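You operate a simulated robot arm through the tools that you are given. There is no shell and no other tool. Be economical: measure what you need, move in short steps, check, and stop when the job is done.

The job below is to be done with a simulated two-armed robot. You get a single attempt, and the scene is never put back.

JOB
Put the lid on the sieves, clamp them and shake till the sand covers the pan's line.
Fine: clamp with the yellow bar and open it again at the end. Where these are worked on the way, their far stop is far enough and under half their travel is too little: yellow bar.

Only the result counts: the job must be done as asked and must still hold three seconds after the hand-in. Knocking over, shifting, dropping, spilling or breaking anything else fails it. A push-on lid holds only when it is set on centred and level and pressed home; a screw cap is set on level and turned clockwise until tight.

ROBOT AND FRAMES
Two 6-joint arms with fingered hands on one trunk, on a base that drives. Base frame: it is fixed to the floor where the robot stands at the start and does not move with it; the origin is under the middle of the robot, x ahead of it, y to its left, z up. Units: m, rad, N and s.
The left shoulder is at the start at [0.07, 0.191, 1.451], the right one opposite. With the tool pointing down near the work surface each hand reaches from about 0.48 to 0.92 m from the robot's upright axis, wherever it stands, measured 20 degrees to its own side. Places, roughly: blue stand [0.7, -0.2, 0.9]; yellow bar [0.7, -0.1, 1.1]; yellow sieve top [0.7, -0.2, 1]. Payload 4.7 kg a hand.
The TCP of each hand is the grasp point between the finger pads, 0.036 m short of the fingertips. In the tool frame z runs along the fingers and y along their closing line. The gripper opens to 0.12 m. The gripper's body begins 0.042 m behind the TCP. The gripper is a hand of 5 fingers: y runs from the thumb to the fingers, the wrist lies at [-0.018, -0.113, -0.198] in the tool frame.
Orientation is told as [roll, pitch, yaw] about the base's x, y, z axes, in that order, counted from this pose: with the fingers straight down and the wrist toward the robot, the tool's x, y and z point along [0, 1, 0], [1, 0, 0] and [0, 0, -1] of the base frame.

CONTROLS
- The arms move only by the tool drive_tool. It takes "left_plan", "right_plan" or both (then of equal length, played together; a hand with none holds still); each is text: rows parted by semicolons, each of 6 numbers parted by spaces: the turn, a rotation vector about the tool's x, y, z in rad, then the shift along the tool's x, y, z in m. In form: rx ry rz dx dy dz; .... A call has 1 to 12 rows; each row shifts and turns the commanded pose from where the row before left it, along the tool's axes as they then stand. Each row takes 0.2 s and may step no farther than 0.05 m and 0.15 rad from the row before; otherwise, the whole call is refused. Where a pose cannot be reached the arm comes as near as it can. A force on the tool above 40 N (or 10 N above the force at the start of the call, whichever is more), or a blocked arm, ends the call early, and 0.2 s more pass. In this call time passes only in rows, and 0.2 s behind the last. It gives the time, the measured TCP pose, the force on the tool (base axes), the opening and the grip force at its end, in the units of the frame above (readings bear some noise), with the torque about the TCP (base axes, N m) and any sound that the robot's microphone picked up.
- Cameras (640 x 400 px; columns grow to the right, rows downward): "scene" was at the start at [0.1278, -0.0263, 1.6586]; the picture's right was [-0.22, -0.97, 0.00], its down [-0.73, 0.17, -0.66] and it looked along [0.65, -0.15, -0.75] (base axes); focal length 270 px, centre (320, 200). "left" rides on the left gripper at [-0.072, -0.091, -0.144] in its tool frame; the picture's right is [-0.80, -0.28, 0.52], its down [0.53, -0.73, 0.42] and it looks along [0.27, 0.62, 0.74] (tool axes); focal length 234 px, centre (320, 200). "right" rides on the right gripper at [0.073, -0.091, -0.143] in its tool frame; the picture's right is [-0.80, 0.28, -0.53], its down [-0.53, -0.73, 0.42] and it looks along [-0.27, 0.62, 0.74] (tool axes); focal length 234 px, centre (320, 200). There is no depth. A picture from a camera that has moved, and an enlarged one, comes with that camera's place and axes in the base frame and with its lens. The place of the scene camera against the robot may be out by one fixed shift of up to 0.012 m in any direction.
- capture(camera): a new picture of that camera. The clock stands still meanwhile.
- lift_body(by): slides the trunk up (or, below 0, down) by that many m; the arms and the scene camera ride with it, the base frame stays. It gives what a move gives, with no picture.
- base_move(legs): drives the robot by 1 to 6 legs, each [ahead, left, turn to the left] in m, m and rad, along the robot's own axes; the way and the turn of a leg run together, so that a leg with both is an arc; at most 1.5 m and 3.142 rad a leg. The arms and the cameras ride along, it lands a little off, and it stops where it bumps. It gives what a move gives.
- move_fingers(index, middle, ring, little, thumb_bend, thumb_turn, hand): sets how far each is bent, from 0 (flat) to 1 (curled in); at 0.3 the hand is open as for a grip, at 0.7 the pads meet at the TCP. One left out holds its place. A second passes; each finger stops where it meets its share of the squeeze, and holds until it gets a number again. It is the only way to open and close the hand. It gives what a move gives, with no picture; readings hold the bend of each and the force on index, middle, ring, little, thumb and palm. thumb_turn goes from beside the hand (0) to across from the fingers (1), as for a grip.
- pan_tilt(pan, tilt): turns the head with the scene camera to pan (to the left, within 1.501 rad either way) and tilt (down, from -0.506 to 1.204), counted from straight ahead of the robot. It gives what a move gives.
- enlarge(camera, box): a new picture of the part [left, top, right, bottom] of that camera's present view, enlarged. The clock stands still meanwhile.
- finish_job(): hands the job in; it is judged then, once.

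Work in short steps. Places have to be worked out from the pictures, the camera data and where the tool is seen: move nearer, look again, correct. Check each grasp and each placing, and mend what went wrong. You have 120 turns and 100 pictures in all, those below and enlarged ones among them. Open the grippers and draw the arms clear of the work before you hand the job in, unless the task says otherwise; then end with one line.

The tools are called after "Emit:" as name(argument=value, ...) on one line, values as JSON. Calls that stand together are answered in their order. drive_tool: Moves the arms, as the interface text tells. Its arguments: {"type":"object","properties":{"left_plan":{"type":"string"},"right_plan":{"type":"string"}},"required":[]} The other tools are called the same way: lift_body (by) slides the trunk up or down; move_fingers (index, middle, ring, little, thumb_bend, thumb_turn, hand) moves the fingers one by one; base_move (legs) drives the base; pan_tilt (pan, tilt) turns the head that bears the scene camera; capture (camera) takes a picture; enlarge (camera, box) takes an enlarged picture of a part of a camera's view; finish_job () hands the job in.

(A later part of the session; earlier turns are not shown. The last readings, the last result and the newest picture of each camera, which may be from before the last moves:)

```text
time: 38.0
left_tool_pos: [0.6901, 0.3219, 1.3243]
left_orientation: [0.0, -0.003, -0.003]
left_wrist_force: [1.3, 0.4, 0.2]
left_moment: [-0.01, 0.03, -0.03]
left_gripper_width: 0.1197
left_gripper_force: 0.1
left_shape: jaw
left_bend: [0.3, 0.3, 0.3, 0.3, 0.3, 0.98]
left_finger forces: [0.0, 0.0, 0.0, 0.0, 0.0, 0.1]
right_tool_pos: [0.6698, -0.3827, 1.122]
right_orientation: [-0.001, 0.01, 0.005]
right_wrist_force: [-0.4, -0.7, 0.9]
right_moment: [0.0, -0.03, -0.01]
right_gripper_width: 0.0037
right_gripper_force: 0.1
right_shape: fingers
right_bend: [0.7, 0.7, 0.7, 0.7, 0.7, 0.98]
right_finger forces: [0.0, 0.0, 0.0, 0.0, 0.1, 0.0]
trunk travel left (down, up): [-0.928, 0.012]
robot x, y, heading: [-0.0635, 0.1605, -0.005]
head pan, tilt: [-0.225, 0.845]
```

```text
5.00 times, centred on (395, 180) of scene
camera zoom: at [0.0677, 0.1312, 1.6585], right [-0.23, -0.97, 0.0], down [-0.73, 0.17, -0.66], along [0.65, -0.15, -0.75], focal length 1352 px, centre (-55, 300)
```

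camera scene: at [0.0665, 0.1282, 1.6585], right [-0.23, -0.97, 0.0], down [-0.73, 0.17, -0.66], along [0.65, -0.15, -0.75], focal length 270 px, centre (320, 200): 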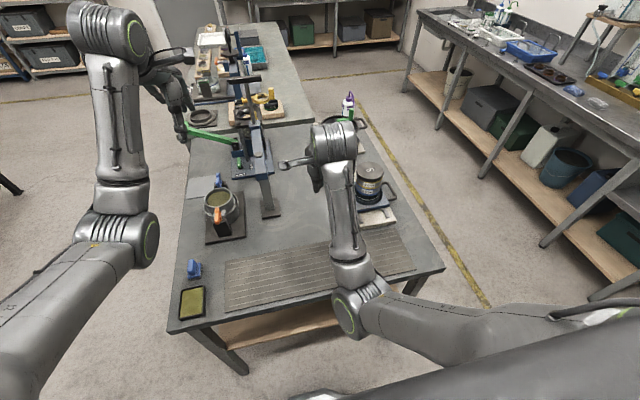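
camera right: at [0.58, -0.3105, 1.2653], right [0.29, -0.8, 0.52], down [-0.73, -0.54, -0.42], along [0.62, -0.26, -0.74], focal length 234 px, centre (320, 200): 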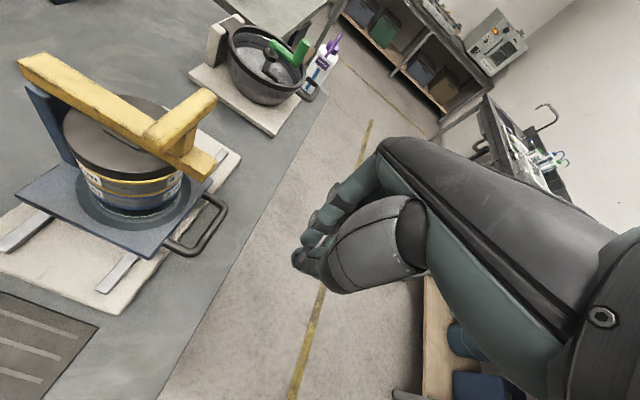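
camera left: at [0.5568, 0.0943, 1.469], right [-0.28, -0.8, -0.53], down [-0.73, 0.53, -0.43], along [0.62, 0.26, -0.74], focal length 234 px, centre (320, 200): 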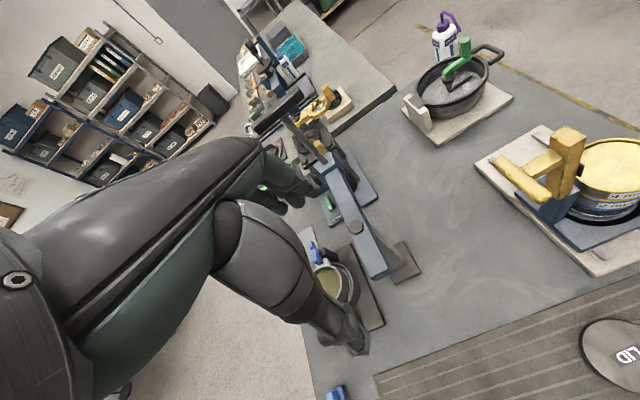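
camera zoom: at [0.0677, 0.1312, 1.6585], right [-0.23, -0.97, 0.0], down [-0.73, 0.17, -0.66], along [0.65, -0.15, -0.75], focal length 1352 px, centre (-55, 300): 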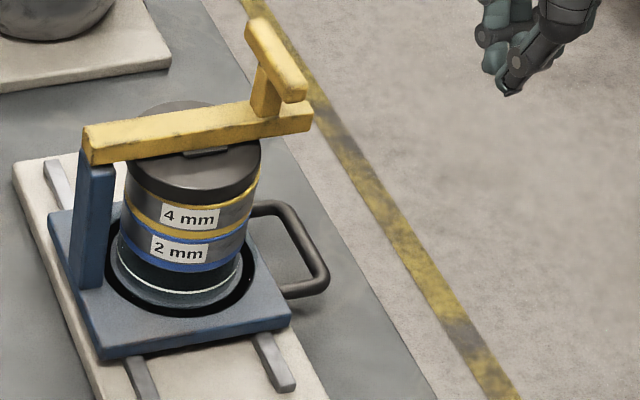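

The pad rests on the lid and the pan line is visible. I'll pinch the handle's near leg with index and thumb only; curl the other fingers and look at the hand shape.

Emit:
move_fingers(hand="right", index=0.4, middle=1.0, ring=1.0, little=1.0, thumb_bend=0.4)

Emit:
capture(camera="right")

Emit:
enlarge(camera="scene", box=[440, 90, 520, 180])

```text
time: 39.0
left_tool_pos: [0.6894, 0.3227, 1.3254]
left_orientation: [-0.001, -0.006, -0.002]
left_wrist_force: [0.3, 0.1, -0.3]
left_moment: [0.0, 0.0, -0.01]
left_gripper_width: 0.1197
left_gripper_force: 0.0
left_shape: jaw
left_bend: [0.3, 0.3, 0.3, 0.3, 0.3, 0.98]
left_finger forces: [0.0, 0.0, 0.1, 0.0, 0.0, 0.0]
right_tool_pos: [0.6679, -0.3826, 1.1219]
right_orientation: [-0.002, 0.008, 0.005]
right_wrist_force: [-0.1, 0.0, -0.9]
right_moment: [0.01, 0.03, -0.01]
right_gripper_width: 0.0924
right_gripper_force: 0.0
right_shape: fingers
right_bend: [0.4, 1.0, 1.0, 1.0, 0.4, 0.98]
right_finger forces: [0.0, 0.0, 0.1, 0.1, 0.0, 0.1]
trunk travel left (down, up): [-0.928, 0.012]
robot x, y, heading: [-0.062, 0.1577, -0.007]
head pan, tilt: [-0.225, 0.845]
```

```text
39 pictures are left
camera right: at [0.579, -0.3099, 1.2662], right [0.29, -0.8, 0.52], down [-0.73, -0.54, -0.42], along [0.62, -0.26, -0.74], focal length 234 px, centre (320, 200)
```

right: 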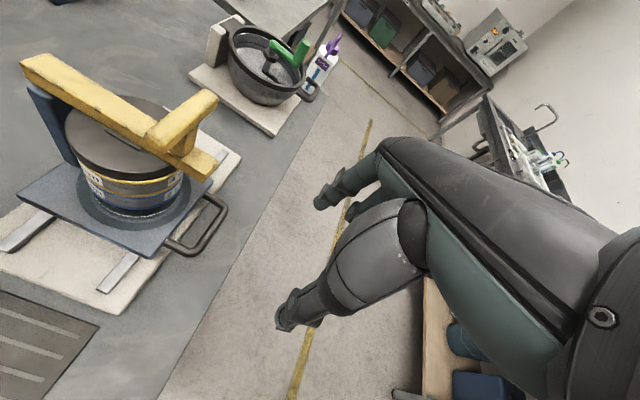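

```text
4.44 times, centred on (480, 135) of scene
camera zoom: at [0.0661, 0.1318, 1.6586], right [-0.23, -0.97, 0.0], down [-0.73, 0.17, -0.66], along [0.65, -0.15, -0.75], focal length 1202 px, centre (-391, 489)
```

zoom: 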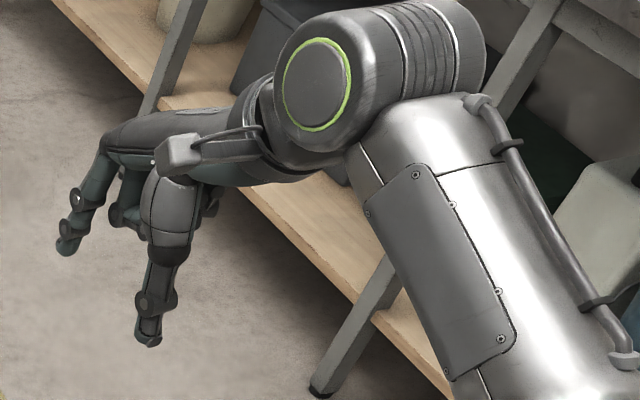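

Index and thumb oppose near tool x≈+0.006. I roll the hand 0.3 rad outward (to clear the bar end) and lower to z≈1.0 just outside the handle, then look.

Emit:
drive_tool(right_plan="0 0.15 0 0 0 0;0 0.145 0 0 0 0;0 0 0 0.0047 0.0023 0.044;0 0 0 0.0047 0.0023 0.044;0 0 0 0.0047 0.0023 0.044")

Emit:
capture(camera="right")

Emit:
enlarge(camera="scene", box=[365, 120, 465, 220])

```text
time: 40.2
left_tool_pos: [0.6895, 0.3222, 1.3259]
left_orientation: [0.0, -0.003, -0.004]
left_wrist_force: [-0.2, -0.5, 0.3]
left_moment: [-0.01, 0.02, -0.01]
left_gripper_width: 0.1197
left_gripper_force: 0.1
left_shape: jaw
left_bend: [0.3, 0.3, 0.3, 0.3, 0.3, 0.98]
left_finger forces: [0.0, 0.0, 0.1, 0.0, 0.0, 0.1]
right_tool_pos: [0.6758, -0.3318, 0.9992]
right_orientation: [0.294, 0.008, 0.004]
right_wrist_force: [0.0, 0.1, 0.3]
right_moment: [-0.06, 0.0, 0.03]
right_gripper_width: 0.0925
right_gripper_force: 0.0
right_shape: fingers
right_bend: [0.4, 1.0, 1.0, 1.0, 0.4, 0.98]
right_finger forces: [0.1, 0.0, 0.0, 0.0, 0.1, 0.0]
trunk travel left (down, up): [-0.928, 0.012]
robot x, y, heading: [-0.0623, 0.1574, -0.005]
head pan, tilt: [-0.225, 0.845]
```

```text
37 pictures are left
camera right: at [0.5861, -0.3031, 1.1578], right [0.29, -0.92, 0.27], down [-0.74, -0.39, -0.55], along [0.61, -0.04, -0.79], focal length 234 px, centre (320, 200)
```

right: 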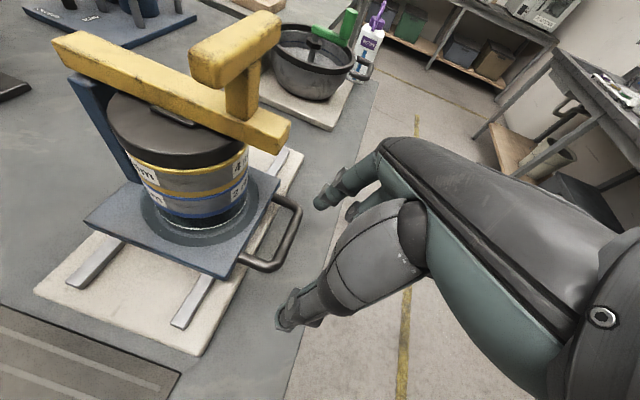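

```text
4.00 times, centred on (415, 170) of scene
camera zoom: at [0.067, 0.1317, 1.6586], right [-0.23, -0.97, 0.0], down [-0.73, 0.17, -0.66], along [0.65, -0.15, -0.75], focal length 1082 px, centre (-60, 320)
```

zoom: 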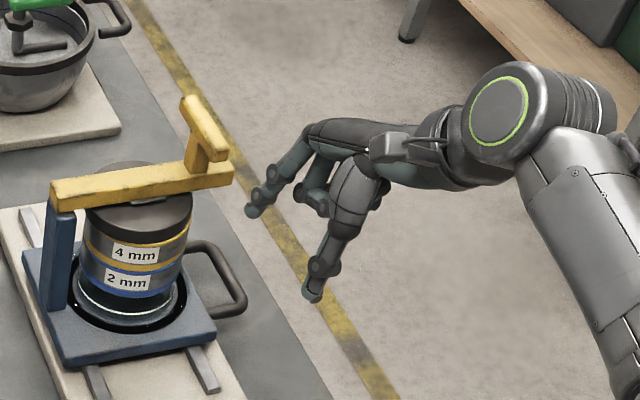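

Two right-camera views give the handle: z≈0.895, outer bar y≈-0.295, near leg x≈0.672, far leg x≈0.768. I move to just above it, tip over the loop's interior.

Emit:
drive_tool(right_plan="0 0 0 0.0155 -0.0015 0.025;0 0 0 0.0155 -0.0015 0.03")

Emit:
capture(camera="right")

Emit:
enlarge(camera="scene", box=[380, 140, 450, 220])

```text
time: 40.8
left_tool_pos: [0.6891, 0.3234, 1.3242]
left_orientation: [-0.002, -0.005, -0.004]
left_wrist_force: [0.5, -0.5, -0.1]
left_moment: [-0.04, 0.03, -0.01]
left_gripper_width: 0.1197
left_gripper_force: 0.1
left_shape: jaw
left_bend: [0.3, 0.3, 0.3, 0.3, 0.3, 0.98]
left_finger forces: [0.0, 0.0, 0.0, 0.0, 0.0, 0.0]
right_tool_pos: [0.6722, -0.2846, 0.9545]
right_orientation: [0.294, 0.01, 0.004]
right_wrist_force: [-0.1, 0.2, 0.3]
right_moment: [-0.02, 0.0, -0.01]
right_gripper_width: 0.0928
right_gripper_force: 0.0
right_shape: fingers
right_bend: [0.4, 1.0, 1.0, 1.0, 0.4, 0.98]
right_finger forces: [0.0, 0.0, 0.0, 0.0, 0.0, 0.0]
trunk travel left (down, up): [-0.928, 0.012]
robot x, y, heading: [-0.0623, 0.1604, -0.006]
head pan, tilt: [-0.225, 0.845]
```

```text
35 pictures are left
camera right: at [0.5838, -0.2569, 1.1134], right [0.29, -0.92, 0.27], down [-0.74, -0.39, -0.55], along [0.61, -0.04, -0.79], focal length 234 px, centre (320, 200)
```

right: 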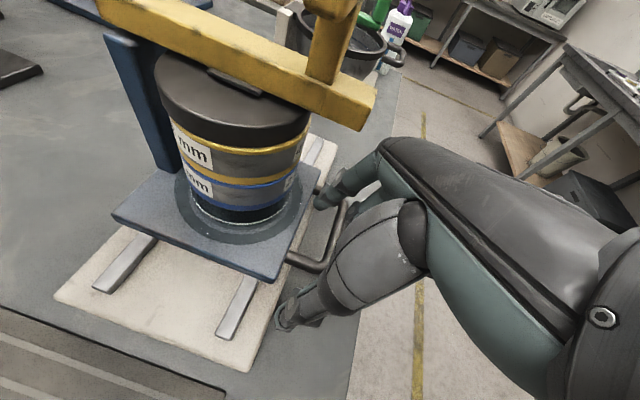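

```text
5.00 times, centred on (415, 180) of scene
camera zoom: at [0.0672, 0.1328, 1.6586], right [-0.23, -0.97, 0.0], down [-0.73, 0.17, -0.66], along [0.65, -0.15, -0.75], focal length 1352 px, centre (-155, 300)
```

zoom: 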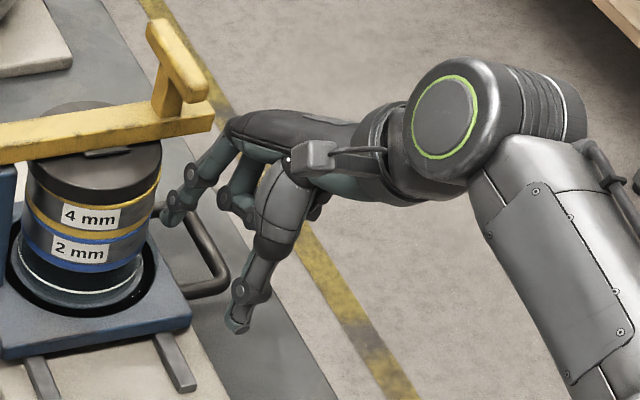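

The index tip is above the loop interior. I lower ~4 cm straight down, with a 3 mm shift outward.

Emit:
drive_tool(right_plan="0 0 0 -0.005 0 0.012;0 0 0 -0.005 0 0.012;0 0 0 -0.0041 0 0.0114")

Emit:
capture(camera="right")

Emit:
enlarge(camera="scene", box=[380, 140, 450, 220])

```text
time: 41.6
left_tool_pos: [0.6891, 0.3224, 1.3248]
left_orientation: [0.0, -0.005, -0.003]
left_wrist_force: [0.8, -0.5, 0.5]
left_moment: [0.01, 0.02, 0.01]
left_gripper_width: 0.1194
left_gripper_force: 0.1
left_shape: jaw
left_bend: [0.3, 0.3, 0.3, 0.3, 0.3, 0.98]
left_finger forces: [0.0, 0.0, 0.1, 0.0, 0.1, 0.0]
right_tool_pos: [0.6711, -0.2892, 0.9184]
right_orientation: [0.295, 0.01, 0.006]
right_wrist_force: [0.0, 0.9, 0.2]
right_moment: [-0.02, -0.03, -0.02]
right_gripper_width: 0.0927
right_gripper_force: 0.0
right_shape: fingers
right_bend: [0.4, 1.0, 1.0, 1.0, 0.4, 0.98]
right_finger forces: [0.0, 0.0, 0.0, 0.0, 0.0, 0.0]
trunk travel left (down, up): [-0.928, 0.012]
robot x, y, heading: [-0.0621, 0.1578, -0.007]
head pan, tilt: [-0.225, 0.845]
```

```text
33 pictures are left
camera right: at [0.5821, -0.2611, 1.0773], right [0.29, -0.92, 0.27], down [-0.74, -0.39, -0.55], along [0.61, -0.04, -0.79], focal length 234 px, centre (320, 200)
```

right: 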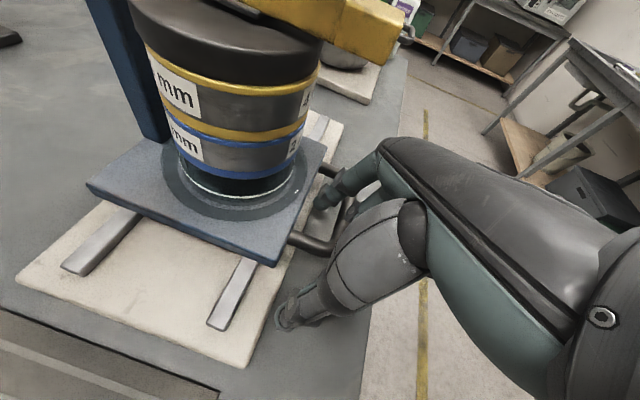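

```text
5.00 times, centred on (415, 180) of scene
camera zoom: at [0.0664, 0.1316, 1.6586], right [-0.23, -0.97, 0.0], down [-0.73, 0.17, -0.66], along [0.65, -0.15, -0.75], focal length 1352 px, centre (-155, 300)
```

zoom: 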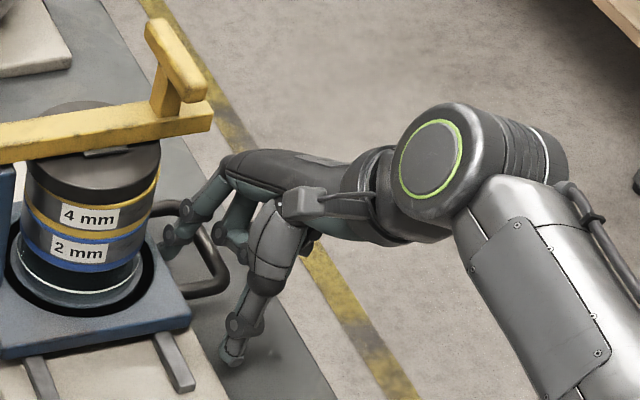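

The index finger is inside the loop and the thumb outside the near leg, with no contact. I close index and thumb on the leg.

Emit:
move_fingers(hand="right", index=0.7, thumb_bend=0.7)

Emit:
enlarge(camera="scene", box=[380, 140, 450, 220])

```text
time: 42.6
left_tool_pos: [0.6887, 0.3226, 1.3265]
left_orientation: [0.001, -0.005, -0.004]
left_wrist_force: [-0.3, 0.2, -0.5]
left_moment: [0.01, 0.01, 0.02]
left_gripper_width: 0.1198
left_gripper_force: 0.2
left_shape: jaw
left_bend: [0.3, 0.3, 0.3, 0.3, 0.3, 0.98]
left_finger forces: [0.0, 0.0, 0.0, 0.0, 0.0, 0.0]
right_tool_pos: [0.6713, -0.288, 0.9176]
right_orientation: [0.292, 0.009, 0.003]
right_wrist_force: [0.1, 0.5, -0.7]
right_moment: [0.0, 0.0, 0.02]
right_gripper_width: 0.0085
right_gripper_force: 1.3
right_shape: fingers
right_bend: [0.68, 1.0, 1.0, 1.0, 0.69, 0.98]
right_finger forces: [1.8, 0.0, 0.0, 0.0, 1.2, 0.0]
trunk travel left (down, up): [-0.928, 0.012]
robot x, y, heading: [-0.0622, 0.1572, -0.003]
head pan, tilt: [-0.225, 0.845]
```

```text
5.00 times, centred on (415, 180) of scene
camera zoom: at [0.0667, 0.1318, 1.6585], right [-0.23, -0.97, 0.0], down [-0.73, 0.17, -0.66], along [0.65, -0.15, -0.75], focal length 1352 px, centre (-155, 300)
```

zoom: 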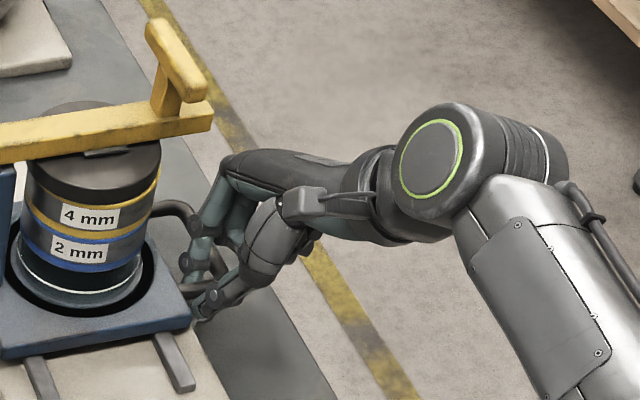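

Width 8.5 mm with index and thumb forces: the leg is pinched. I tighten and try a small move along x to find the carriage travel.

Emit:
move_fingers(hand="right", index=0.8, thumb_bend=0.8)

Emit:
drive_tool(right_plan="0 0 0 0 0.01 0;0 0 0 0 0.01 0;0 0 0 0 -0.01 0;0 0 0 0 -0.01 0;0 0 0 0 -0.01 0;0 0 0 0 -0.01 0")

Emit:
enlarge(camera="scene", box=[350, 140, 430, 220])

```text
time: 43.6
left_tool_pos: [0.6904, 0.3234, 1.3247]
left_orientation: [0.0, -0.004, -0.004]
left_wrist_force: [-0.3, 0.7, 0.1]
left_moment: [0.0, -0.02, -0.02]
left_gripper_width: 0.1195
left_gripper_force: 0.0
left_shape: jaw
left_bend: [0.3, 0.3, 0.3, 0.3, 0.3, 0.98]
left_finger forces: [0.0, 0.0, 0.1, 0.0, 0.0, 0.0]
right_tool_pos: [0.6716, -0.2895, 0.9167]
right_orientation: [0.296, 0.012, 0.003]
right_wrist_force: [-1.6, 2.6, -14.5]
right_moment: [-0.19, 0.08, 0.02]
right_gripper_width: 0.0043
right_gripper_force: 13.2
right_shape: fingers
right_bend: [0.72, 1.0, 1.0, 1.0, 0.72, 0.97]
right_finger forces: [12.8, 0.0, 0.1, 0.0, 14.4, 0.0]
trunk travel left (down, up): [-0.928, 0.012]
robot x, y, heading: [-0.0645, 0.1566, 0.0]
head pan, tilt: [-0.225, 0.845]
```

```text
time: 45.0
left_tool_pos: [0.6894, 0.3225, 1.3245]
left_orientation: [0.001, -0.003, -0.003]
left_wrist_force: [0.1, -0.2, 0.8]
left_moment: [0.0, 0.0, -0.02]
left_gripper_width: 0.1194
left_gripper_force: 0.1
left_shape: jaw
left_bend: [0.3, 0.3, 0.3, 0.3, 0.3, 0.98]
left_finger forces: [0.0, 0.0, 0.0, 0.0, 0.0, 0.1]
right_tool_pos: [0.6502, -0.2901, 0.9165]
right_orientation: [0.294, 0.01, 0.006]
right_wrist_force: [1.1, 3.3, -15.7]
right_moment: [-0.17, 0.0, -0.03]
right_gripper_width: 0.0036
right_gripper_force: 13.9
right_shape: fingers
right_bend: [0.73, 1.0, 1.0, 1.0, 0.73, 0.97]
right_finger forces: [13.6, 0.1, 0.0, 0.0, 14.3, 0.0]
trunk travel left (down, up): [-0.928, 0.012]
robot x, y, heading: [-0.0601, 0.1621, -0.003]
head pan, tilt: [-0.225, 0.845]
```

```text
5.00 times, centred on (390, 180) of scene
camera zoom: at [0.0673, 0.1311, 1.6585], right [-0.23, -0.97, 0.0], down [-0.73, 0.17, -0.66], along [0.65, -0.15, -0.75], focal length 1352 px, centre (-30, 300)
```

zoom: 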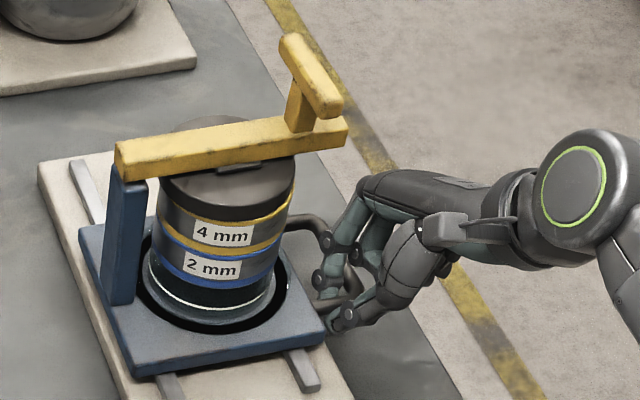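

The carriage slides freely, but the squeeze pulls the handle up by 15 N. I relax the grip, then do a run of shaking strokes of ±2.5 cm.

Emit:
move_fingers(hand="right", index=0.74, thumb_bend=0.74)

Emit:
drive_tool(right_plan="0 0 0 -0.0006 0.022 0.0019;0 0 0 0 0.025 0;0 0 0 0 -0.025 0;0 0 0 0 -0.025 0;0 0 0 0 0.025 0;0 0 0 0 0.025 0;0 0 0 0 -0.025 0;0 0 0 0 -0.025 0;0 0 0 0 0.025 0;0 0 0 0 0.025 0;0 0 0 0 -0.025 0;0 0 0 0 -0.025 0")

Emit:
enlarge(camera="scene", box=[350, 140, 430, 220])

```text
time: 46.0
left_tool_pos: [0.6901, 0.3234, 1.3249]
left_orientation: [-0.001, -0.003, -0.003]
left_wrist_force: [0.0, -0.9, -1.0]
left_moment: [-0.01, 0.01, 0.02]
left_gripper_width: 0.1196
left_gripper_force: 0.1
left_shape: jaw
left_bend: [0.3, 0.3, 0.3, 0.3, 0.3, 0.98]
left_finger forces: [0.1, 0.1, 0.0, 0.0, 0.1, 0.0]
right_tool_pos: [0.6516, -0.2894, 0.9162]
right_orientation: [0.294, 0.009, 0.004]
right_wrist_force: [-0.8, 3.2, -9.6]
right_moment: [-0.08, 0.05, 0.03]
right_gripper_width: 0.0054
right_gripper_force: 8.4
right_shape: fingers
right_bend: [0.73, 1.0, 1.0, 1.0, 0.71, 0.97]
right_finger forces: [10.7, 0.0, 0.0, 0.0, 6.0, 0.0]
trunk travel left (down, up): [-0.928, 0.012]
robot x, y, heading: [-0.0623, 0.1607, -0.002]
head pan, tilt: [-0.225, 0.845]
```

```text
time: 48.6
left_tool_pos: [0.6882, 0.321, 1.3259]
left_orientation: [0.0, -0.005, -0.003]
left_wrist_force: [-0.4, -0.3, 0.0]
left_moment: [-0.03, -0.02, 0.0]
left_gripper_width: 0.1196
left_gripper_force: 0.0
left_shape: jaw
left_bend: [0.3, 0.3, 0.3, 0.3, 0.3, 0.98]
left_finger forces: [0.0, 0.0, 0.1, 0.1, 0.1, 0.0]
right_tool_pos: [0.6465, -0.2904, 0.9155]
right_orientation: [0.293, 0.009, 0.006]
right_wrist_force: [-2.7, 2.1, -5.5]
right_moment: [-0.08, 0.06, 0.06]
right_gripper_width: 0.0045
right_gripper_force: 8.0
right_shape: fingers
right_bend: [0.73, 1.0, 1.0, 1.0, 0.71, 0.97]
right_finger forces: [8.4, 0.0, 0.1, 0.0, 7.5, 0.0]
trunk travel left (down, up): [-0.928, 0.012]
robot x, y, heading: [-0.0602, 0.1546, -0.004]
head pan, tilt: [-0.225, 0.845]
```

```text
5.00 times, centred on (390, 180) of scene
camera zoom: at [0.0648, 0.131, 1.6586], right [-0.23, -0.97, 0.0], down [-0.73, 0.17, -0.66], along [0.65, -0.15, -0.75], focal length 1352 px, centre (-30, 300)
```

zoom: 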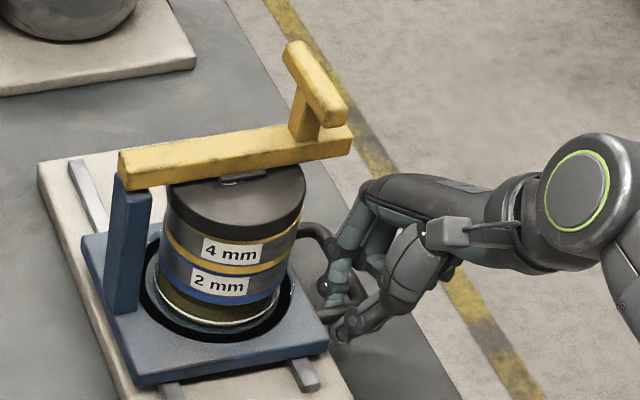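

Sand has appeared in the pan. I zoom in to see its level against the line and the stack's posture.

Emit:
enlarge(camera="scene", box=[370, 160, 415, 215])

Emit:
capture(camera="right")

```text
7.27 times, centred on (392, 188) of scene
camera zoom: at [0.0648, 0.131, 1.6586], right [-0.23, -0.97, 0.0], down [-0.73, 0.17, -0.66], along [0.65, -0.15, -0.75], focal length 1967 px, centre (-207, 291)
```

zoom: 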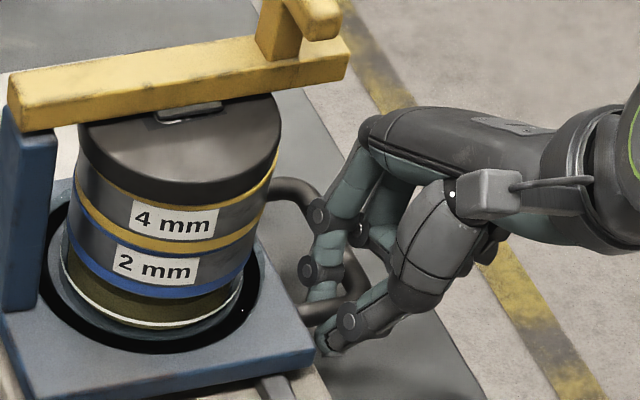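

```text
27 pictures are left
camera right: at [0.5575, -0.263, 1.0749], right [0.29, -0.92, 0.27], down [-0.74, -0.39, -0.55], along [0.61, -0.04, -0.79], focal length 234 px, centre (320, 200)
```

right: 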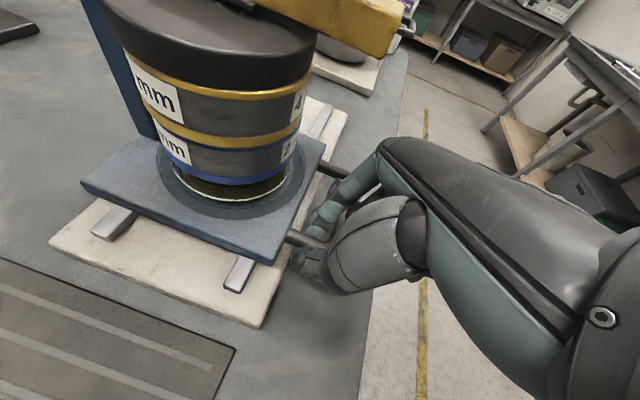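

Brown now shows at the line. One closer zoom on the pan to judge the level.

Emit:
enlarge(camera="right", box=[150, 130, 310, 230])

Emit:
enlarge(camera="scene", box=[372, 186, 396, 210])

```text
4.00 times, centred on (230, 180) of right
camera zoom: at [0.5575, -0.263, 1.0749], right [0.29, -0.92, 0.27], down [-0.74, -0.39, -0.55], along [0.61, -0.04, -0.79], focal length 937 px, centre (680, 280)
```

zoom: 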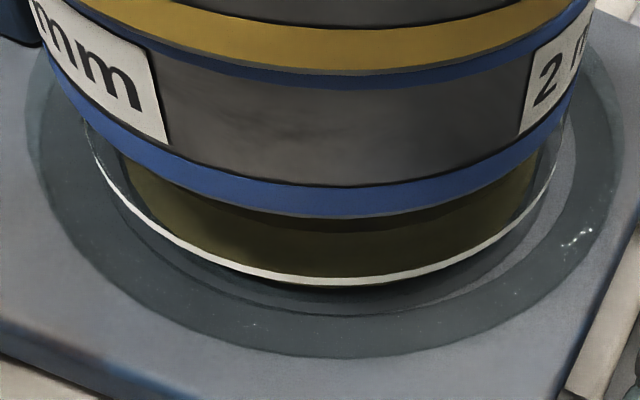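

```text
16.00 times, centred on (384, 198) of scene
camera zoom: at [0.0648, 0.131, 1.6586], right [-0.23, -0.97, 0.0], down [-0.73, 0.17, -0.66], along [0.65, -0.15, -0.75], focal length 4327 px, centre (-704, 232)
```

zoom: 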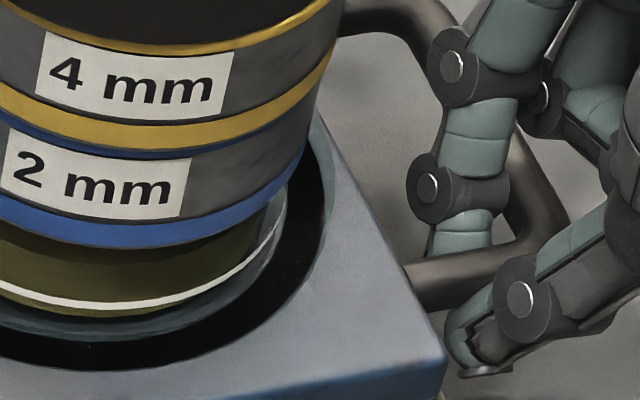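

Sand is at about the line from this steep view. I shake another round to see whether the level rises and gain margin.

Emit:
drive_tool(right_plan="0 0 0 0 0.025 0;0 0 0 0 0.025 0;0 0 0 0 -0.025 0;0 0 0 0 -0.025 0;0 0 0 0 0.025 0;0 0 0 0 0.025 0;0 0 0 0 -0.025 0;0 0 0 0 -0.025 0;0 0 0 0 0.025 0;0 0 0 0 0.025 0;0 0 0 0 -0.025 0;0 0 0 0 -0.025 0")

Emit:
enlarge(camera="right", box=[150, 130, 310, 230])

Emit:
enlarge(camera="scene", box=[360, 160, 405, 215])

```text
time: 51.2
left_tool_pos: [0.688, 0.3239, 1.3262]
left_orientation: [-0.001, -0.005, -0.002]
left_wrist_force: [0.4, 0.5, 0.2]
left_moment: [0.0, 0.03, 0.01]
left_gripper_width: 0.1197
left_gripper_force: 0.1
left_shape: jaw
left_bend: [0.3, 0.3, 0.3, 0.3, 0.3, 0.98]
left_finger forces: [0.0, 0.0, 0.0, 0.0, 0.0, 0.0]
right_tool_pos: [0.6458, -0.2903, 0.9154]
right_orientation: [0.294, 0.011, 0.006]
right_wrist_force: [-2.7, 3.3, -4.9]
right_moment: [0.01, 0.05, 0.02]
right_gripper_width: 0.0044
right_gripper_force: 7.3
right_shape: fingers
right_bend: [0.73, 1.0, 1.0, 1.0, 0.71, 0.97]
right_finger forces: [7.8, 0.0, 0.0, 0.1, 7.1, 0.0]
trunk travel left (down, up): [-0.928, 0.012]
robot x, y, heading: [-0.0634, 0.1619, -0.007]
head pan, tilt: [-0.225, 0.845]
```

```text
4.00 times, centred on (230, 180) of right
camera zoom: at [0.5566, -0.2631, 1.0746], right [0.29, -0.92, 0.27], down [-0.74, -0.39, -0.55], along [0.61, -0.04, -0.79], focal length 937 px, centre (680, 280)
```

zoom: 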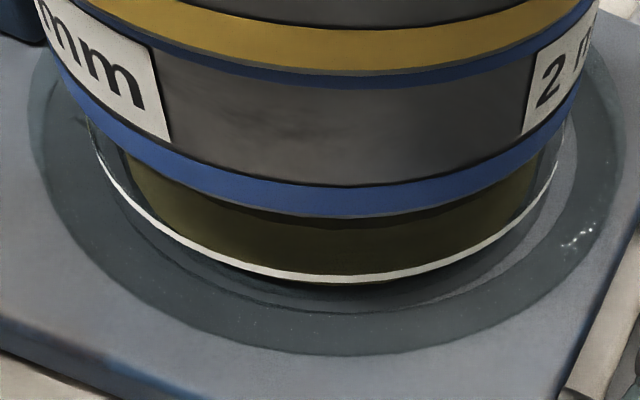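

```text
7.27 times, centred on (382, 188) of scene
camera zoom: at [0.0652, 0.1317, 1.6586], right [-0.23, -0.97, 0.0], down [-0.73, 0.17, -0.66], along [0.65, -0.15, -0.75], focal length 1967 px, centre (-134, 291)
```

zoom: 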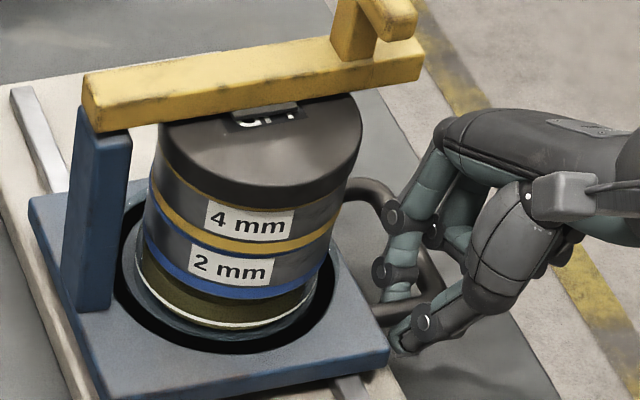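

The level now looks clearly around the line; I return the carriage to its middle position and look at the whole stack again to check it's still straight.

Emit:
drive_tool(right_plan="0 0 0 0 0.013 0;0 0 0 0 0.012 0")

Emit:
enlarge(camera="scene", box=[365, 145, 410, 205])

Emit:
capture(camera="left")

```text
time: 51.8
left_tool_pos: [0.6904, 0.323, 1.3248]
left_orientation: [-0.001, -0.003, -0.004]
left_wrist_force: [-0.3, -0.4, 0.0]
left_moment: [0.0, 0.01, -0.01]
left_gripper_width: 0.1197
left_gripper_force: 0.0
left_shape: jaw
left_bend: [0.3, 0.3, 0.3, 0.3, 0.3, 0.98]
left_finger forces: [0.0, 0.1, 0.0, 0.1, 0.0, 0.0]
right_tool_pos: [0.6739, -0.2905, 0.9159]
right_orientation: [0.294, 0.009, 0.006]
right_wrist_force: [-0.5, 3.5, -2.7]
right_moment: [0.06, 0.03, 0.03]
right_gripper_width: 0.0037
right_gripper_force: 6.6
right_shape: fingers
right_bend: [0.73, 1.0, 1.0, 1.0, 0.71, 0.97]
right_finger forces: [7.2, 0.0, 0.1, 0.1, 6.1, 0.1]
trunk travel left (down, up): [-0.928, 0.012]
robot x, y, heading: [-0.0604, 0.1586, 0.001]
head pan, tilt: [-0.225, 0.845]
```

```text
6.67 times, centred on (388, 175) of scene
camera zoom: at [0.068, 0.1322, 1.6585], right [-0.23, -0.97, 0.0], down [-0.73, 0.17, -0.66], along [0.65, -0.15, -0.75], focal length 1803 px, centre (-130, 367)
```

zoom: 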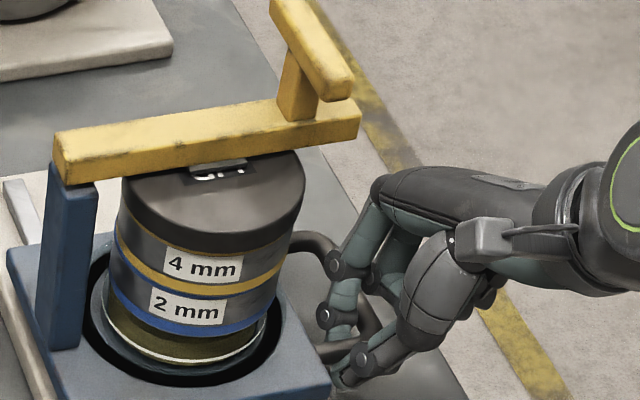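

```text
21 pictures are left
camera left: at [0.5976, 0.2508, 1.4683], right [-0.28, -0.8, -0.53], down [-0.73, 0.53, -0.43], along [0.62, 0.26, -0.74], focal length 234 px, centre (320, 200)
```

left: 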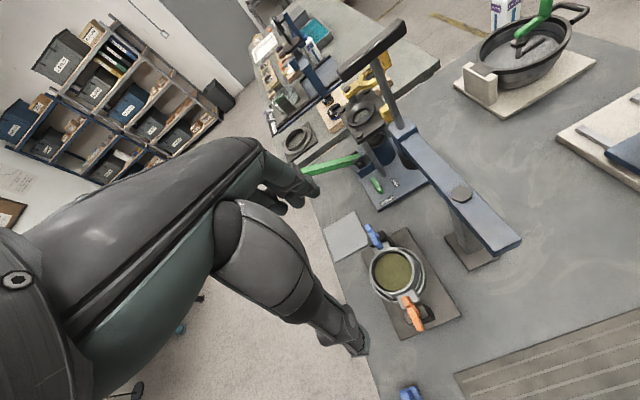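

The stack is upright (it slid a few mm within its seat clearance), and the level changed little between rounds. One more gentle round for margin, ending at the middle position.

Emit:
drive_tool(right_plan="0 0 0 0 0.02 0;0 0 0 0 -0.02 0;0 0 0 0 -0.02 0;0 0 0 0 0.02 0;0 0 0 0 0.02 0;0 0 0 0 -0.02 0;0 0 0 0 -0.02 0;0 0 0 0 0.02 0;0 0 0 0 0.02 0;0 0 0 0 -0.02 0;0 0 0 0 -0.02 0;0 0 0 0 0.02 0")

Emit:
enlarge(camera="scene", box=[365, 180, 395, 205])

```text
time: 54.4
left_tool_pos: [0.6935, 0.3222, 1.3237]
left_orientation: [0.001, -0.003, -0.004]
left_wrist_force: [0.7, -0.1, -0.7]
left_moment: [-0.02, 0.03, 0.03]
left_gripper_width: 0.1198
left_gripper_force: 0.1
left_shape: jaw
left_bend: [0.3, 0.3, 0.3, 0.3, 0.3, 0.98]
left_finger forces: [0.1, 0.0, 0.0, 0.0, 0.0, 0.1]
right_tool_pos: [0.6776, -0.2898, 0.9158]
right_orientation: [0.293, 0.008, 0.005]
right_wrist_force: [0.2, -4.0, -2.6]
right_moment: [-0.05, 0.04, -0.01]
right_gripper_width: 0.004
right_gripper_force: 7.1
right_shape: fingers
right_bend: [0.73, 1.0, 1.0, 1.0, 0.7, 0.98]
right_finger forces: [6.2, 0.0, 0.0, 0.0, 7.5, 0.0]
trunk travel left (down, up): [-0.928, 0.012]
robot x, y, heading: [-0.0607, 0.1563, -0.007]
head pan, tilt: [-0.225, 0.845]
```

```text
16.00 times, centred on (380, 192) of scene
camera zoom: at [0.0719, 0.131, 1.658], right [-0.23, -0.97, 0.0], down [-0.73, 0.17, -0.66], along [0.64, -0.15, -0.75], focal length 4327 px, centre (-640, 320)
```

zoom: 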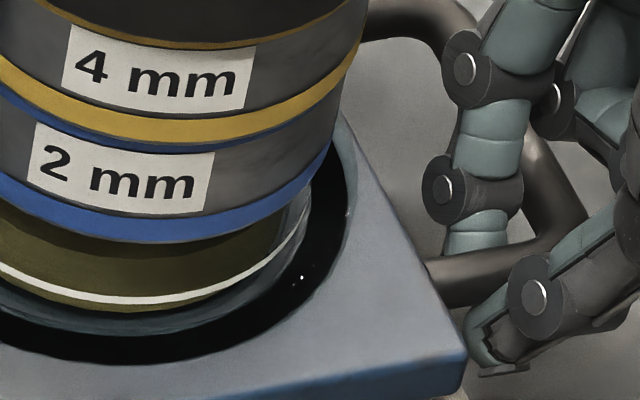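

The lighter front face of the sand now reaches clearly above the white line. I release the handle, lift clear and swing back for a lower-angle check.

Emit:
move_fingers(hand="right", index=0.4, thumb_bend=0.4)

Emit:
drive_tool(right_plan="0 0 0 0.009 0 -0.029;0 0 0 0.009 0 -0.029;0 0 0 -0.04 0 -0.02;0 0 0 -0.04 -0.02 -0.01;0 -0.15 0 0 -0.04 0;0 -0.143 0 0 -0.04 0;0 0 0 0 -0.035 0")

```text
time: 55.4
left_tool_pos: [0.6874, 0.323, 1.3262]
left_orientation: [0.002, -0.007, -0.004]
left_wrist_force: [-0.1, 0.5, 0.0]
left_moment: [-0.01, -0.03, -0.02]
left_gripper_width: 0.1199
left_gripper_force: 0.0
left_shape: jaw
left_bend: [0.3, 0.3, 0.3, 0.3, 0.3, 0.98]
left_finger forces: [0.0, 0.0, 0.0, 0.0, 0.1, 0.1]
right_tool_pos: [0.6719, -0.2892, 0.917]
right_orientation: [0.292, 0.007, 0.004]
right_wrist_force: [0.0, -0.5, -0.2]
right_moment: [-0.02, -0.02, 0.0]
right_gripper_width: 0.0925
right_gripper_force: 0.1
right_shape: fingers
right_bend: [0.4, 1.0, 1.0, 1.0, 0.4, 0.98]
right_finger forces: [0.0, 0.1, 0.0, 0.0, 0.0, 0.0]
trunk travel left (down, up): [-0.928, 0.012]
robot x, y, heading: [-0.0643, 0.1595, -0.001]
head pan, tilt: [-0.225, 0.845]
```

```text
time: 57.0
left_tool_pos: [0.6882, 0.3209, 1.3267]
left_orientation: [0.001, -0.006, -0.003]
left_wrist_force: [-0.2, 0.2, 0.5]
left_moment: [0.01, -0.03, 0.03]
left_gripper_width: 0.1199
left_gripper_force: 0.1
left_shape: jaw
left_bend: [0.3, 0.3, 0.3, 0.3, 0.3, 0.98]
left_finger forces: [0.0, 0.0, 0.1, 0.1, 0.0, 0.0]
right_tool_pos: [0.5372, -0.3768, 0.9845]
right_orientation: [0.001, 0.006, 0.006]
right_wrist_force: [-0.8, -0.7, 0.4]
right_moment: [0.07, 0.0, -0.01]
right_gripper_width: 0.0926
right_gripper_force: 0.0
right_shape: fingers
right_bend: [0.4, 1.0, 1.0, 1.0, 0.4, 0.98]
right_finger forces: [0.1, 0.0, 0.0, 0.1, 0.0, 0.0]
trunk travel left (down, up): [-0.928, 0.012]
robot x, y, heading: [-0.0656, 0.1598, -0.003]
head pan, tilt: [-0.225, 0.845]
```

Clear of the handle. I pitch the hand up by 0.5 rad for a lower camera angle on the pan.

Emit:
drive_tool(right_plan="-0.13 0 0 0 0 0;-0.13 0 0 0 0 0;-0.13 0 0 0 0 0;-0.13 0 0 0 0 0")

Emit:
capture(camera="right")

```text
time: 58.0
left_tool_pos: [0.6879, 0.3235, 1.3261]
left_orientation: [0.0, -0.007, -0.004]
left_wrist_force: [-0.6, 0.0, 0.4]
left_moment: [0.0, -0.02, 0.0]
left_gripper_width: 0.1198
left_gripper_force: 0.1
left_shape: jaw
left_bend: [0.3, 0.3, 0.3, 0.3, 0.3, 0.98]
left_finger forces: [0.0, 0.0, 0.0, 0.0, 0.0, 0.0]
right_tool_pos: [0.5396, -0.375, 0.9841]
right_orientation: [0.0, -0.515, 0.006]
right_wrist_force: [-0.3, 0.5, -0.9]
right_moment: [0.01, 0.03, 0.02]
right_gripper_width: 0.0927
right_gripper_force: 0.1
right_shape: fingers
right_bend: [0.4, 1.0, 1.0, 1.0, 0.4, 0.98]
right_finger forces: [0.0, 0.1, 0.0, 0.0, 0.1, 0.0]
trunk travel left (down, up): [-0.928, 0.012]
robot x, y, heading: [-0.0595, 0.1577, -0.005]
head pan, tilt: [-0.225, 0.845]
```

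```text
19 pictures are left
camera right: at [0.3899, -0.3026, 1.0637], right [-0.01, -0.8, 0.59], down [-0.43, -0.53, -0.73], along [0.9, -0.26, -0.34], focal length 234 px, centre (320, 200)
```

right: 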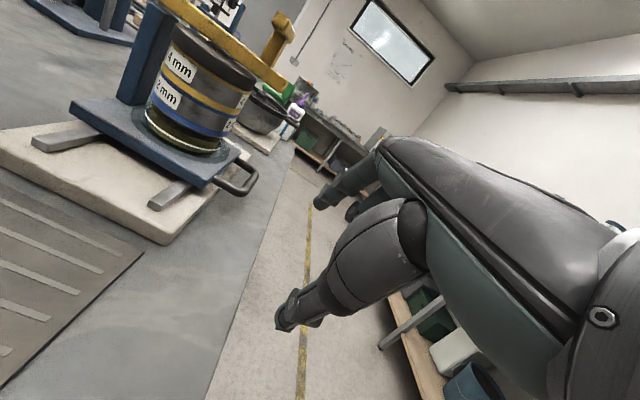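

The pan is in view from a lower angle; I zoom in on it.

Emit:
enlarge(camera="right", box=[135, 90, 235, 160])

```text
5.71 times, centred on (185, 125) of right
camera zoom: at [0.3899, -0.3026, 1.0637], right [-0.01, -0.8, 0.59], down [-0.43, -0.53, -0.73], along [0.9, -0.26, -0.34], focal length 1338 px, centre (1091, 629)
```

zoom: 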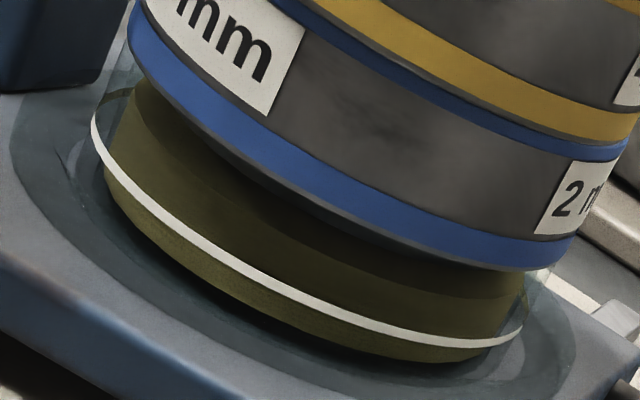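

From the low angle the sand column clearly stands above the white line. Now to open the bar: I'll grip the T crosspiece end-to-end (along x) and carry it back along its arc. First go up and over with the hand open.

Emit:
drive_tool(right_plan="0.13 0 0 0 0 0;0.13 0 0 0 0 0;0.13 0 0 0 0 0;0.13 0 0 0 0 0;0 0 0 0 0 -0.05;0 0 0 0 0 -0.05;0 0 0 0 0 -0.05;0 0 0 0 0 -0.05;0 0 0 0.034 0.036 0;0 0 0 0.034 0.036 0;0 0 0 0.034 0.036 0;0 0 0 0.034 0.036 0")

Emit:
move_fingers(hand="right", index=0.35, middle=0.35, ring=0.35, little=0.35, thumb_bend=0.35)

Emit:
capture(camera="right")

```text
time: 60.6
left_tool_pos: [0.6901, 0.3251, 1.3242]
left_orientation: [-0.001, -0.003, -0.003]
left_wrist_force: [-0.2, 0.4, -1.0]
left_moment: [-0.03, 0.04, -0.01]
left_gripper_width: 0.1198
left_gripper_force: 0.0
left_shape: jaw
left_bend: [0.3, 0.3, 0.3, 0.3, 0.3, 0.98]
left_finger forces: [0.1, 0.0, 0.0, 0.0, 0.0, 0.0]
right_tool_pos: [0.6863, -0.2383, 1.1804]
right_orientation: [0.0, 0.01, 0.004]
right_wrist_force: [0.3, -0.4, 0.3]
right_moment: [-0.05, 0.02, 0.03]
right_gripper_width: 0.0932
right_gripper_force: 0.0
right_shape: fingers
right_bend: [0.4, 1.0, 1.0, 1.0, 0.4, 0.98]
right_finger forces: [0.0, 0.0, 0.1, 0.1, 0.0, 0.0]
trunk travel left (down, up): [-0.928, 0.012]
robot x, y, heading: [-0.0619, 0.1586, -0.001]
head pan, tilt: [-0.225, 0.845]
```

```text
time: 61.6
left_tool_pos: [0.6878, 0.3227, 1.3258]
left_orientation: [-0.001, -0.004, -0.002]
left_wrist_force: [-1.0, 0.0, 0.6]
left_moment: [-0.01, 0.01, -0.01]
left_gripper_width: 0.1196
left_gripper_force: 0.1
left_shape: jaw
left_bend: [0.3, 0.3, 0.3, 0.3, 0.3, 0.98]
left_finger forces: [0.0, 0.0, 0.0, 0.1, 0.1, 0.1]
right_tool_pos: [0.6835, -0.2404, 1.1818]
right_orientation: [0.0, 0.011, 0.005]
right_wrist_force: [-0.5, -0.8, -0.6]
right_moment: [0.0, -0.03, -0.03]
right_gripper_width: 0.1072
right_gripper_force: 0.0
right_shape: fingers
right_bend: [0.35, 0.35, 0.35, 0.35, 0.35, 0.98]
right_finger forces: [0.0, 0.0, 0.0, 0.1, 0.0, 0.0]
trunk travel left (down, up): [-0.928, 0.012]
robot x, y, heading: [-0.0611, 0.1548, -0.001]
head pan, tilt: [-0.225, 0.845]
```

```text
17 pictures are left
camera right: at [0.5944, -0.1674, 1.3264], right [0.29, -0.8, 0.52], down [-0.73, -0.53, -0.42], along [0.62, -0.26, -0.74], focal length 234 px, centre (320, 200)
```

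right: 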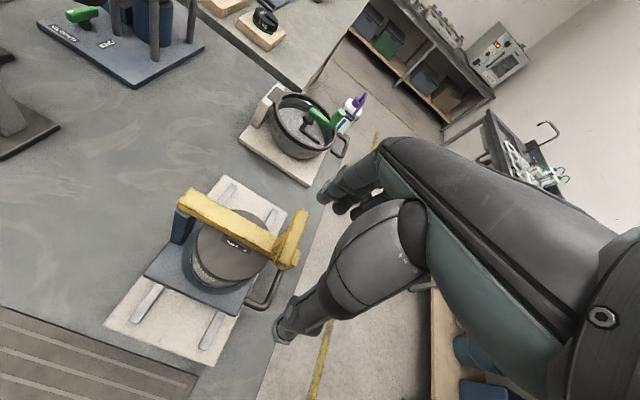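

The crosspiece centre is ≈(0.72, -0.236). I move over it and lower to z≈1.145 to check straddling.

Emit:
drive_tool(right_plan="0 0 0 0.001 0.036 0;0 0 0 0 0 0.02;0 0 0 0 0 0.015")

Emit:
enlarge(camera="scene", box=[365, 100, 435, 190])

Emit:
capture(camera="right")

```text
time: 62.4
left_tool_pos: [0.6876, 0.3231, 1.3257]
left_orientation: [0.0, -0.004, -0.005]
left_wrist_force: [0.0, -0.3, -0.6]
left_moment: [0.0, 0.0, 0.0]
left_gripper_width: 0.1197
left_gripper_force: 0.1
left_shape: jaw
left_bend: [0.3, 0.3, 0.3, 0.3, 0.3, 0.98]
left_finger forces: [0.0, 0.1, 0.0, 0.0, 0.0, 0.0]
right_tool_pos: [0.7185, -0.2383, 1.1477]
right_orientation: [0.001, 0.006, 0.005]
right_wrist_force: [0.1, 0.2, 0.1]
right_moment: [-0.05, 0.0, 0.0]
right_gripper_width: 0.1078
right_gripper_force: 0.0
right_shape: fingers
right_bend: [0.35, 0.35, 0.35, 0.35, 0.35, 0.98]
right_finger forces: [0.1, 0.1, 0.0, 0.0, 0.0, 0.1]
trunk travel left (down, up): [-0.928, 0.012]
robot x, y, heading: [-0.0595, 0.1577, -0.001]
head pan, tilt: [-0.225, 0.845]
```

```text
4.44 times, centred on (400, 145) of scene
camera zoom: at [0.0654, 0.1311, 1.6587], right [-0.23, -0.97, 0.0], down [-0.73, 0.17, -0.66], along [0.65, -0.15, -0.75], focal length 1202 px, centre (-36, 444)
```

zoom: 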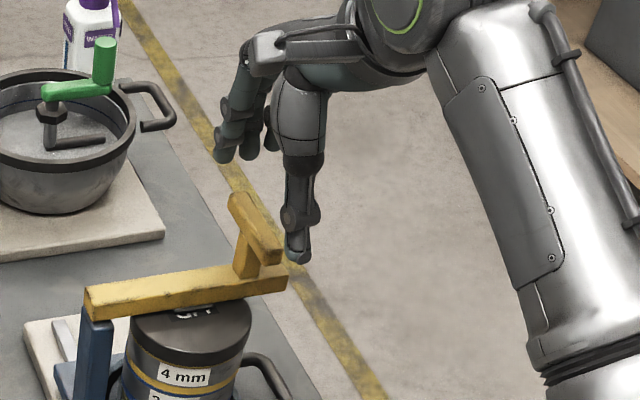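

```text
15 pictures are left
camera right: at [0.6292, -0.1658, 1.292], right [0.29, -0.8, 0.52], down [-0.73, -0.53, -0.42], along [0.62, -0.26, -0.74], focal length 234 px, centre (320, 200)
```

right: 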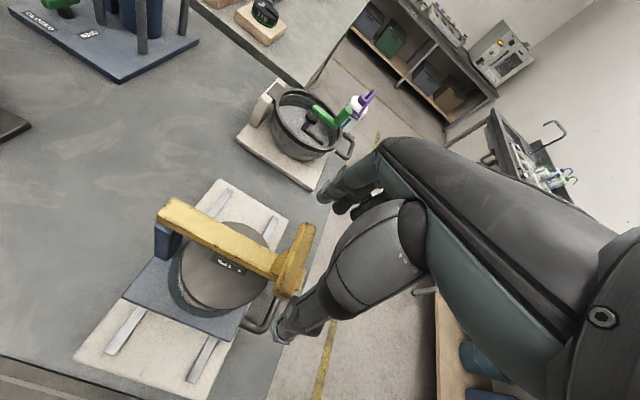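

Straddling looks right, with the thumb slightly right of centre. I shift +4 mm in y, +3 mm in x, lower to z≈1.108, and close.

Emit:
drive_tool(right_plan="0 0 0 0.004 0.003 0.01;0 0 0 0 0 0.015;0 0 0 0 0 0.015")

Emit:
move_fingers(hand="right", index=0.55, middle=0.55, ring=0.35, little=0.35, thumb_bend=0.55)

Emit:
enlarge(camera="scene", box=[365, 100, 435, 190])

```text
time: 63.2
left_tool_pos: [0.6892, 0.3231, 1.3255]
left_orientation: [-0.001, -0.003, -0.003]
left_wrist_force: [0.1, -0.9, -0.2]
left_moment: [0.01, -0.01, -0.02]
left_gripper_width: 0.1197
left_gripper_force: 0.0
left_shape: jaw
left_bend: [0.3, 0.3, 0.3, 0.3, 0.3, 0.98]
left_finger forces: [0.1, 0.1, 0.0, 0.0, 0.0, 0.0]
right_tool_pos: [0.7221, -0.2341, 1.1062]
right_orientation: [0.002, 0.008, 0.003]
right_wrist_force: [1.0, -0.4, -0.2]
right_moment: [0.01, -0.01, 0.02]
right_gripper_width: 0.1077
right_gripper_force: 0.1
right_shape: fingers
right_bend: [0.35, 0.35, 0.35, 0.35, 0.35, 0.98]
right_finger forces: [0.1, 0.0, 0.0, 0.0, 0.0, 0.1]
trunk travel left (down, up): [-0.928, 0.012]
robot x, y, heading: [-0.0626, 0.1582, -0.001]
head pan, tilt: [-0.225, 0.845]
```

```text
time: 64.2
left_tool_pos: [0.6901, 0.3221, 1.3257]
left_orientation: [0.0, -0.005, -0.006]
left_wrist_force: [-0.1, -0.2, 0.3]
left_moment: [0.0, 0.04, -0.03]
left_gripper_width: 0.1195
left_gripper_force: 0.0
left_shape: jaw
left_bend: [0.3, 0.3, 0.3, 0.3, 0.3, 0.98]
left_finger forces: [0.0, 0.0, 0.0, 0.0, 0.0, 0.1]
right_tool_pos: [0.7208, -0.2344, 1.1072]
right_orientation: [-0.001, 0.008, 0.003]
right_wrist_force: [-0.3, -2.0, -0.6]
right_moment: [-0.02, 0.04, 0.07]
right_gripper_width: 0.0741
right_gripper_force: 11.8
right_shape: fingers
right_bend: [0.47, 0.52, 0.35, 0.35, 0.48, 0.97]
right_finger forces: [8.6, 2.9, 0.1, 0.1, 12.9, 0.0]
trunk travel left (down, up): [-0.928, 0.012]
robot x, y, heading: [-0.0622, 0.1628, -0.006]
head pan, tilt: [-0.225, 0.845]
```

```text
4.44 times, centred on (400, 145) of scene
camera zoom: at [0.0665, 0.1315, 1.6586], right [-0.23, -0.97, 0.0], down [-0.73, 0.17, -0.66], along [0.65, -0.15, -0.75], focal length 1202 px, centre (-36, 444)
```

zoom: 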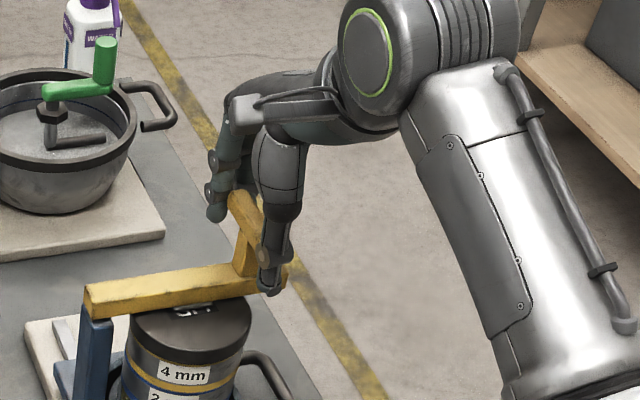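

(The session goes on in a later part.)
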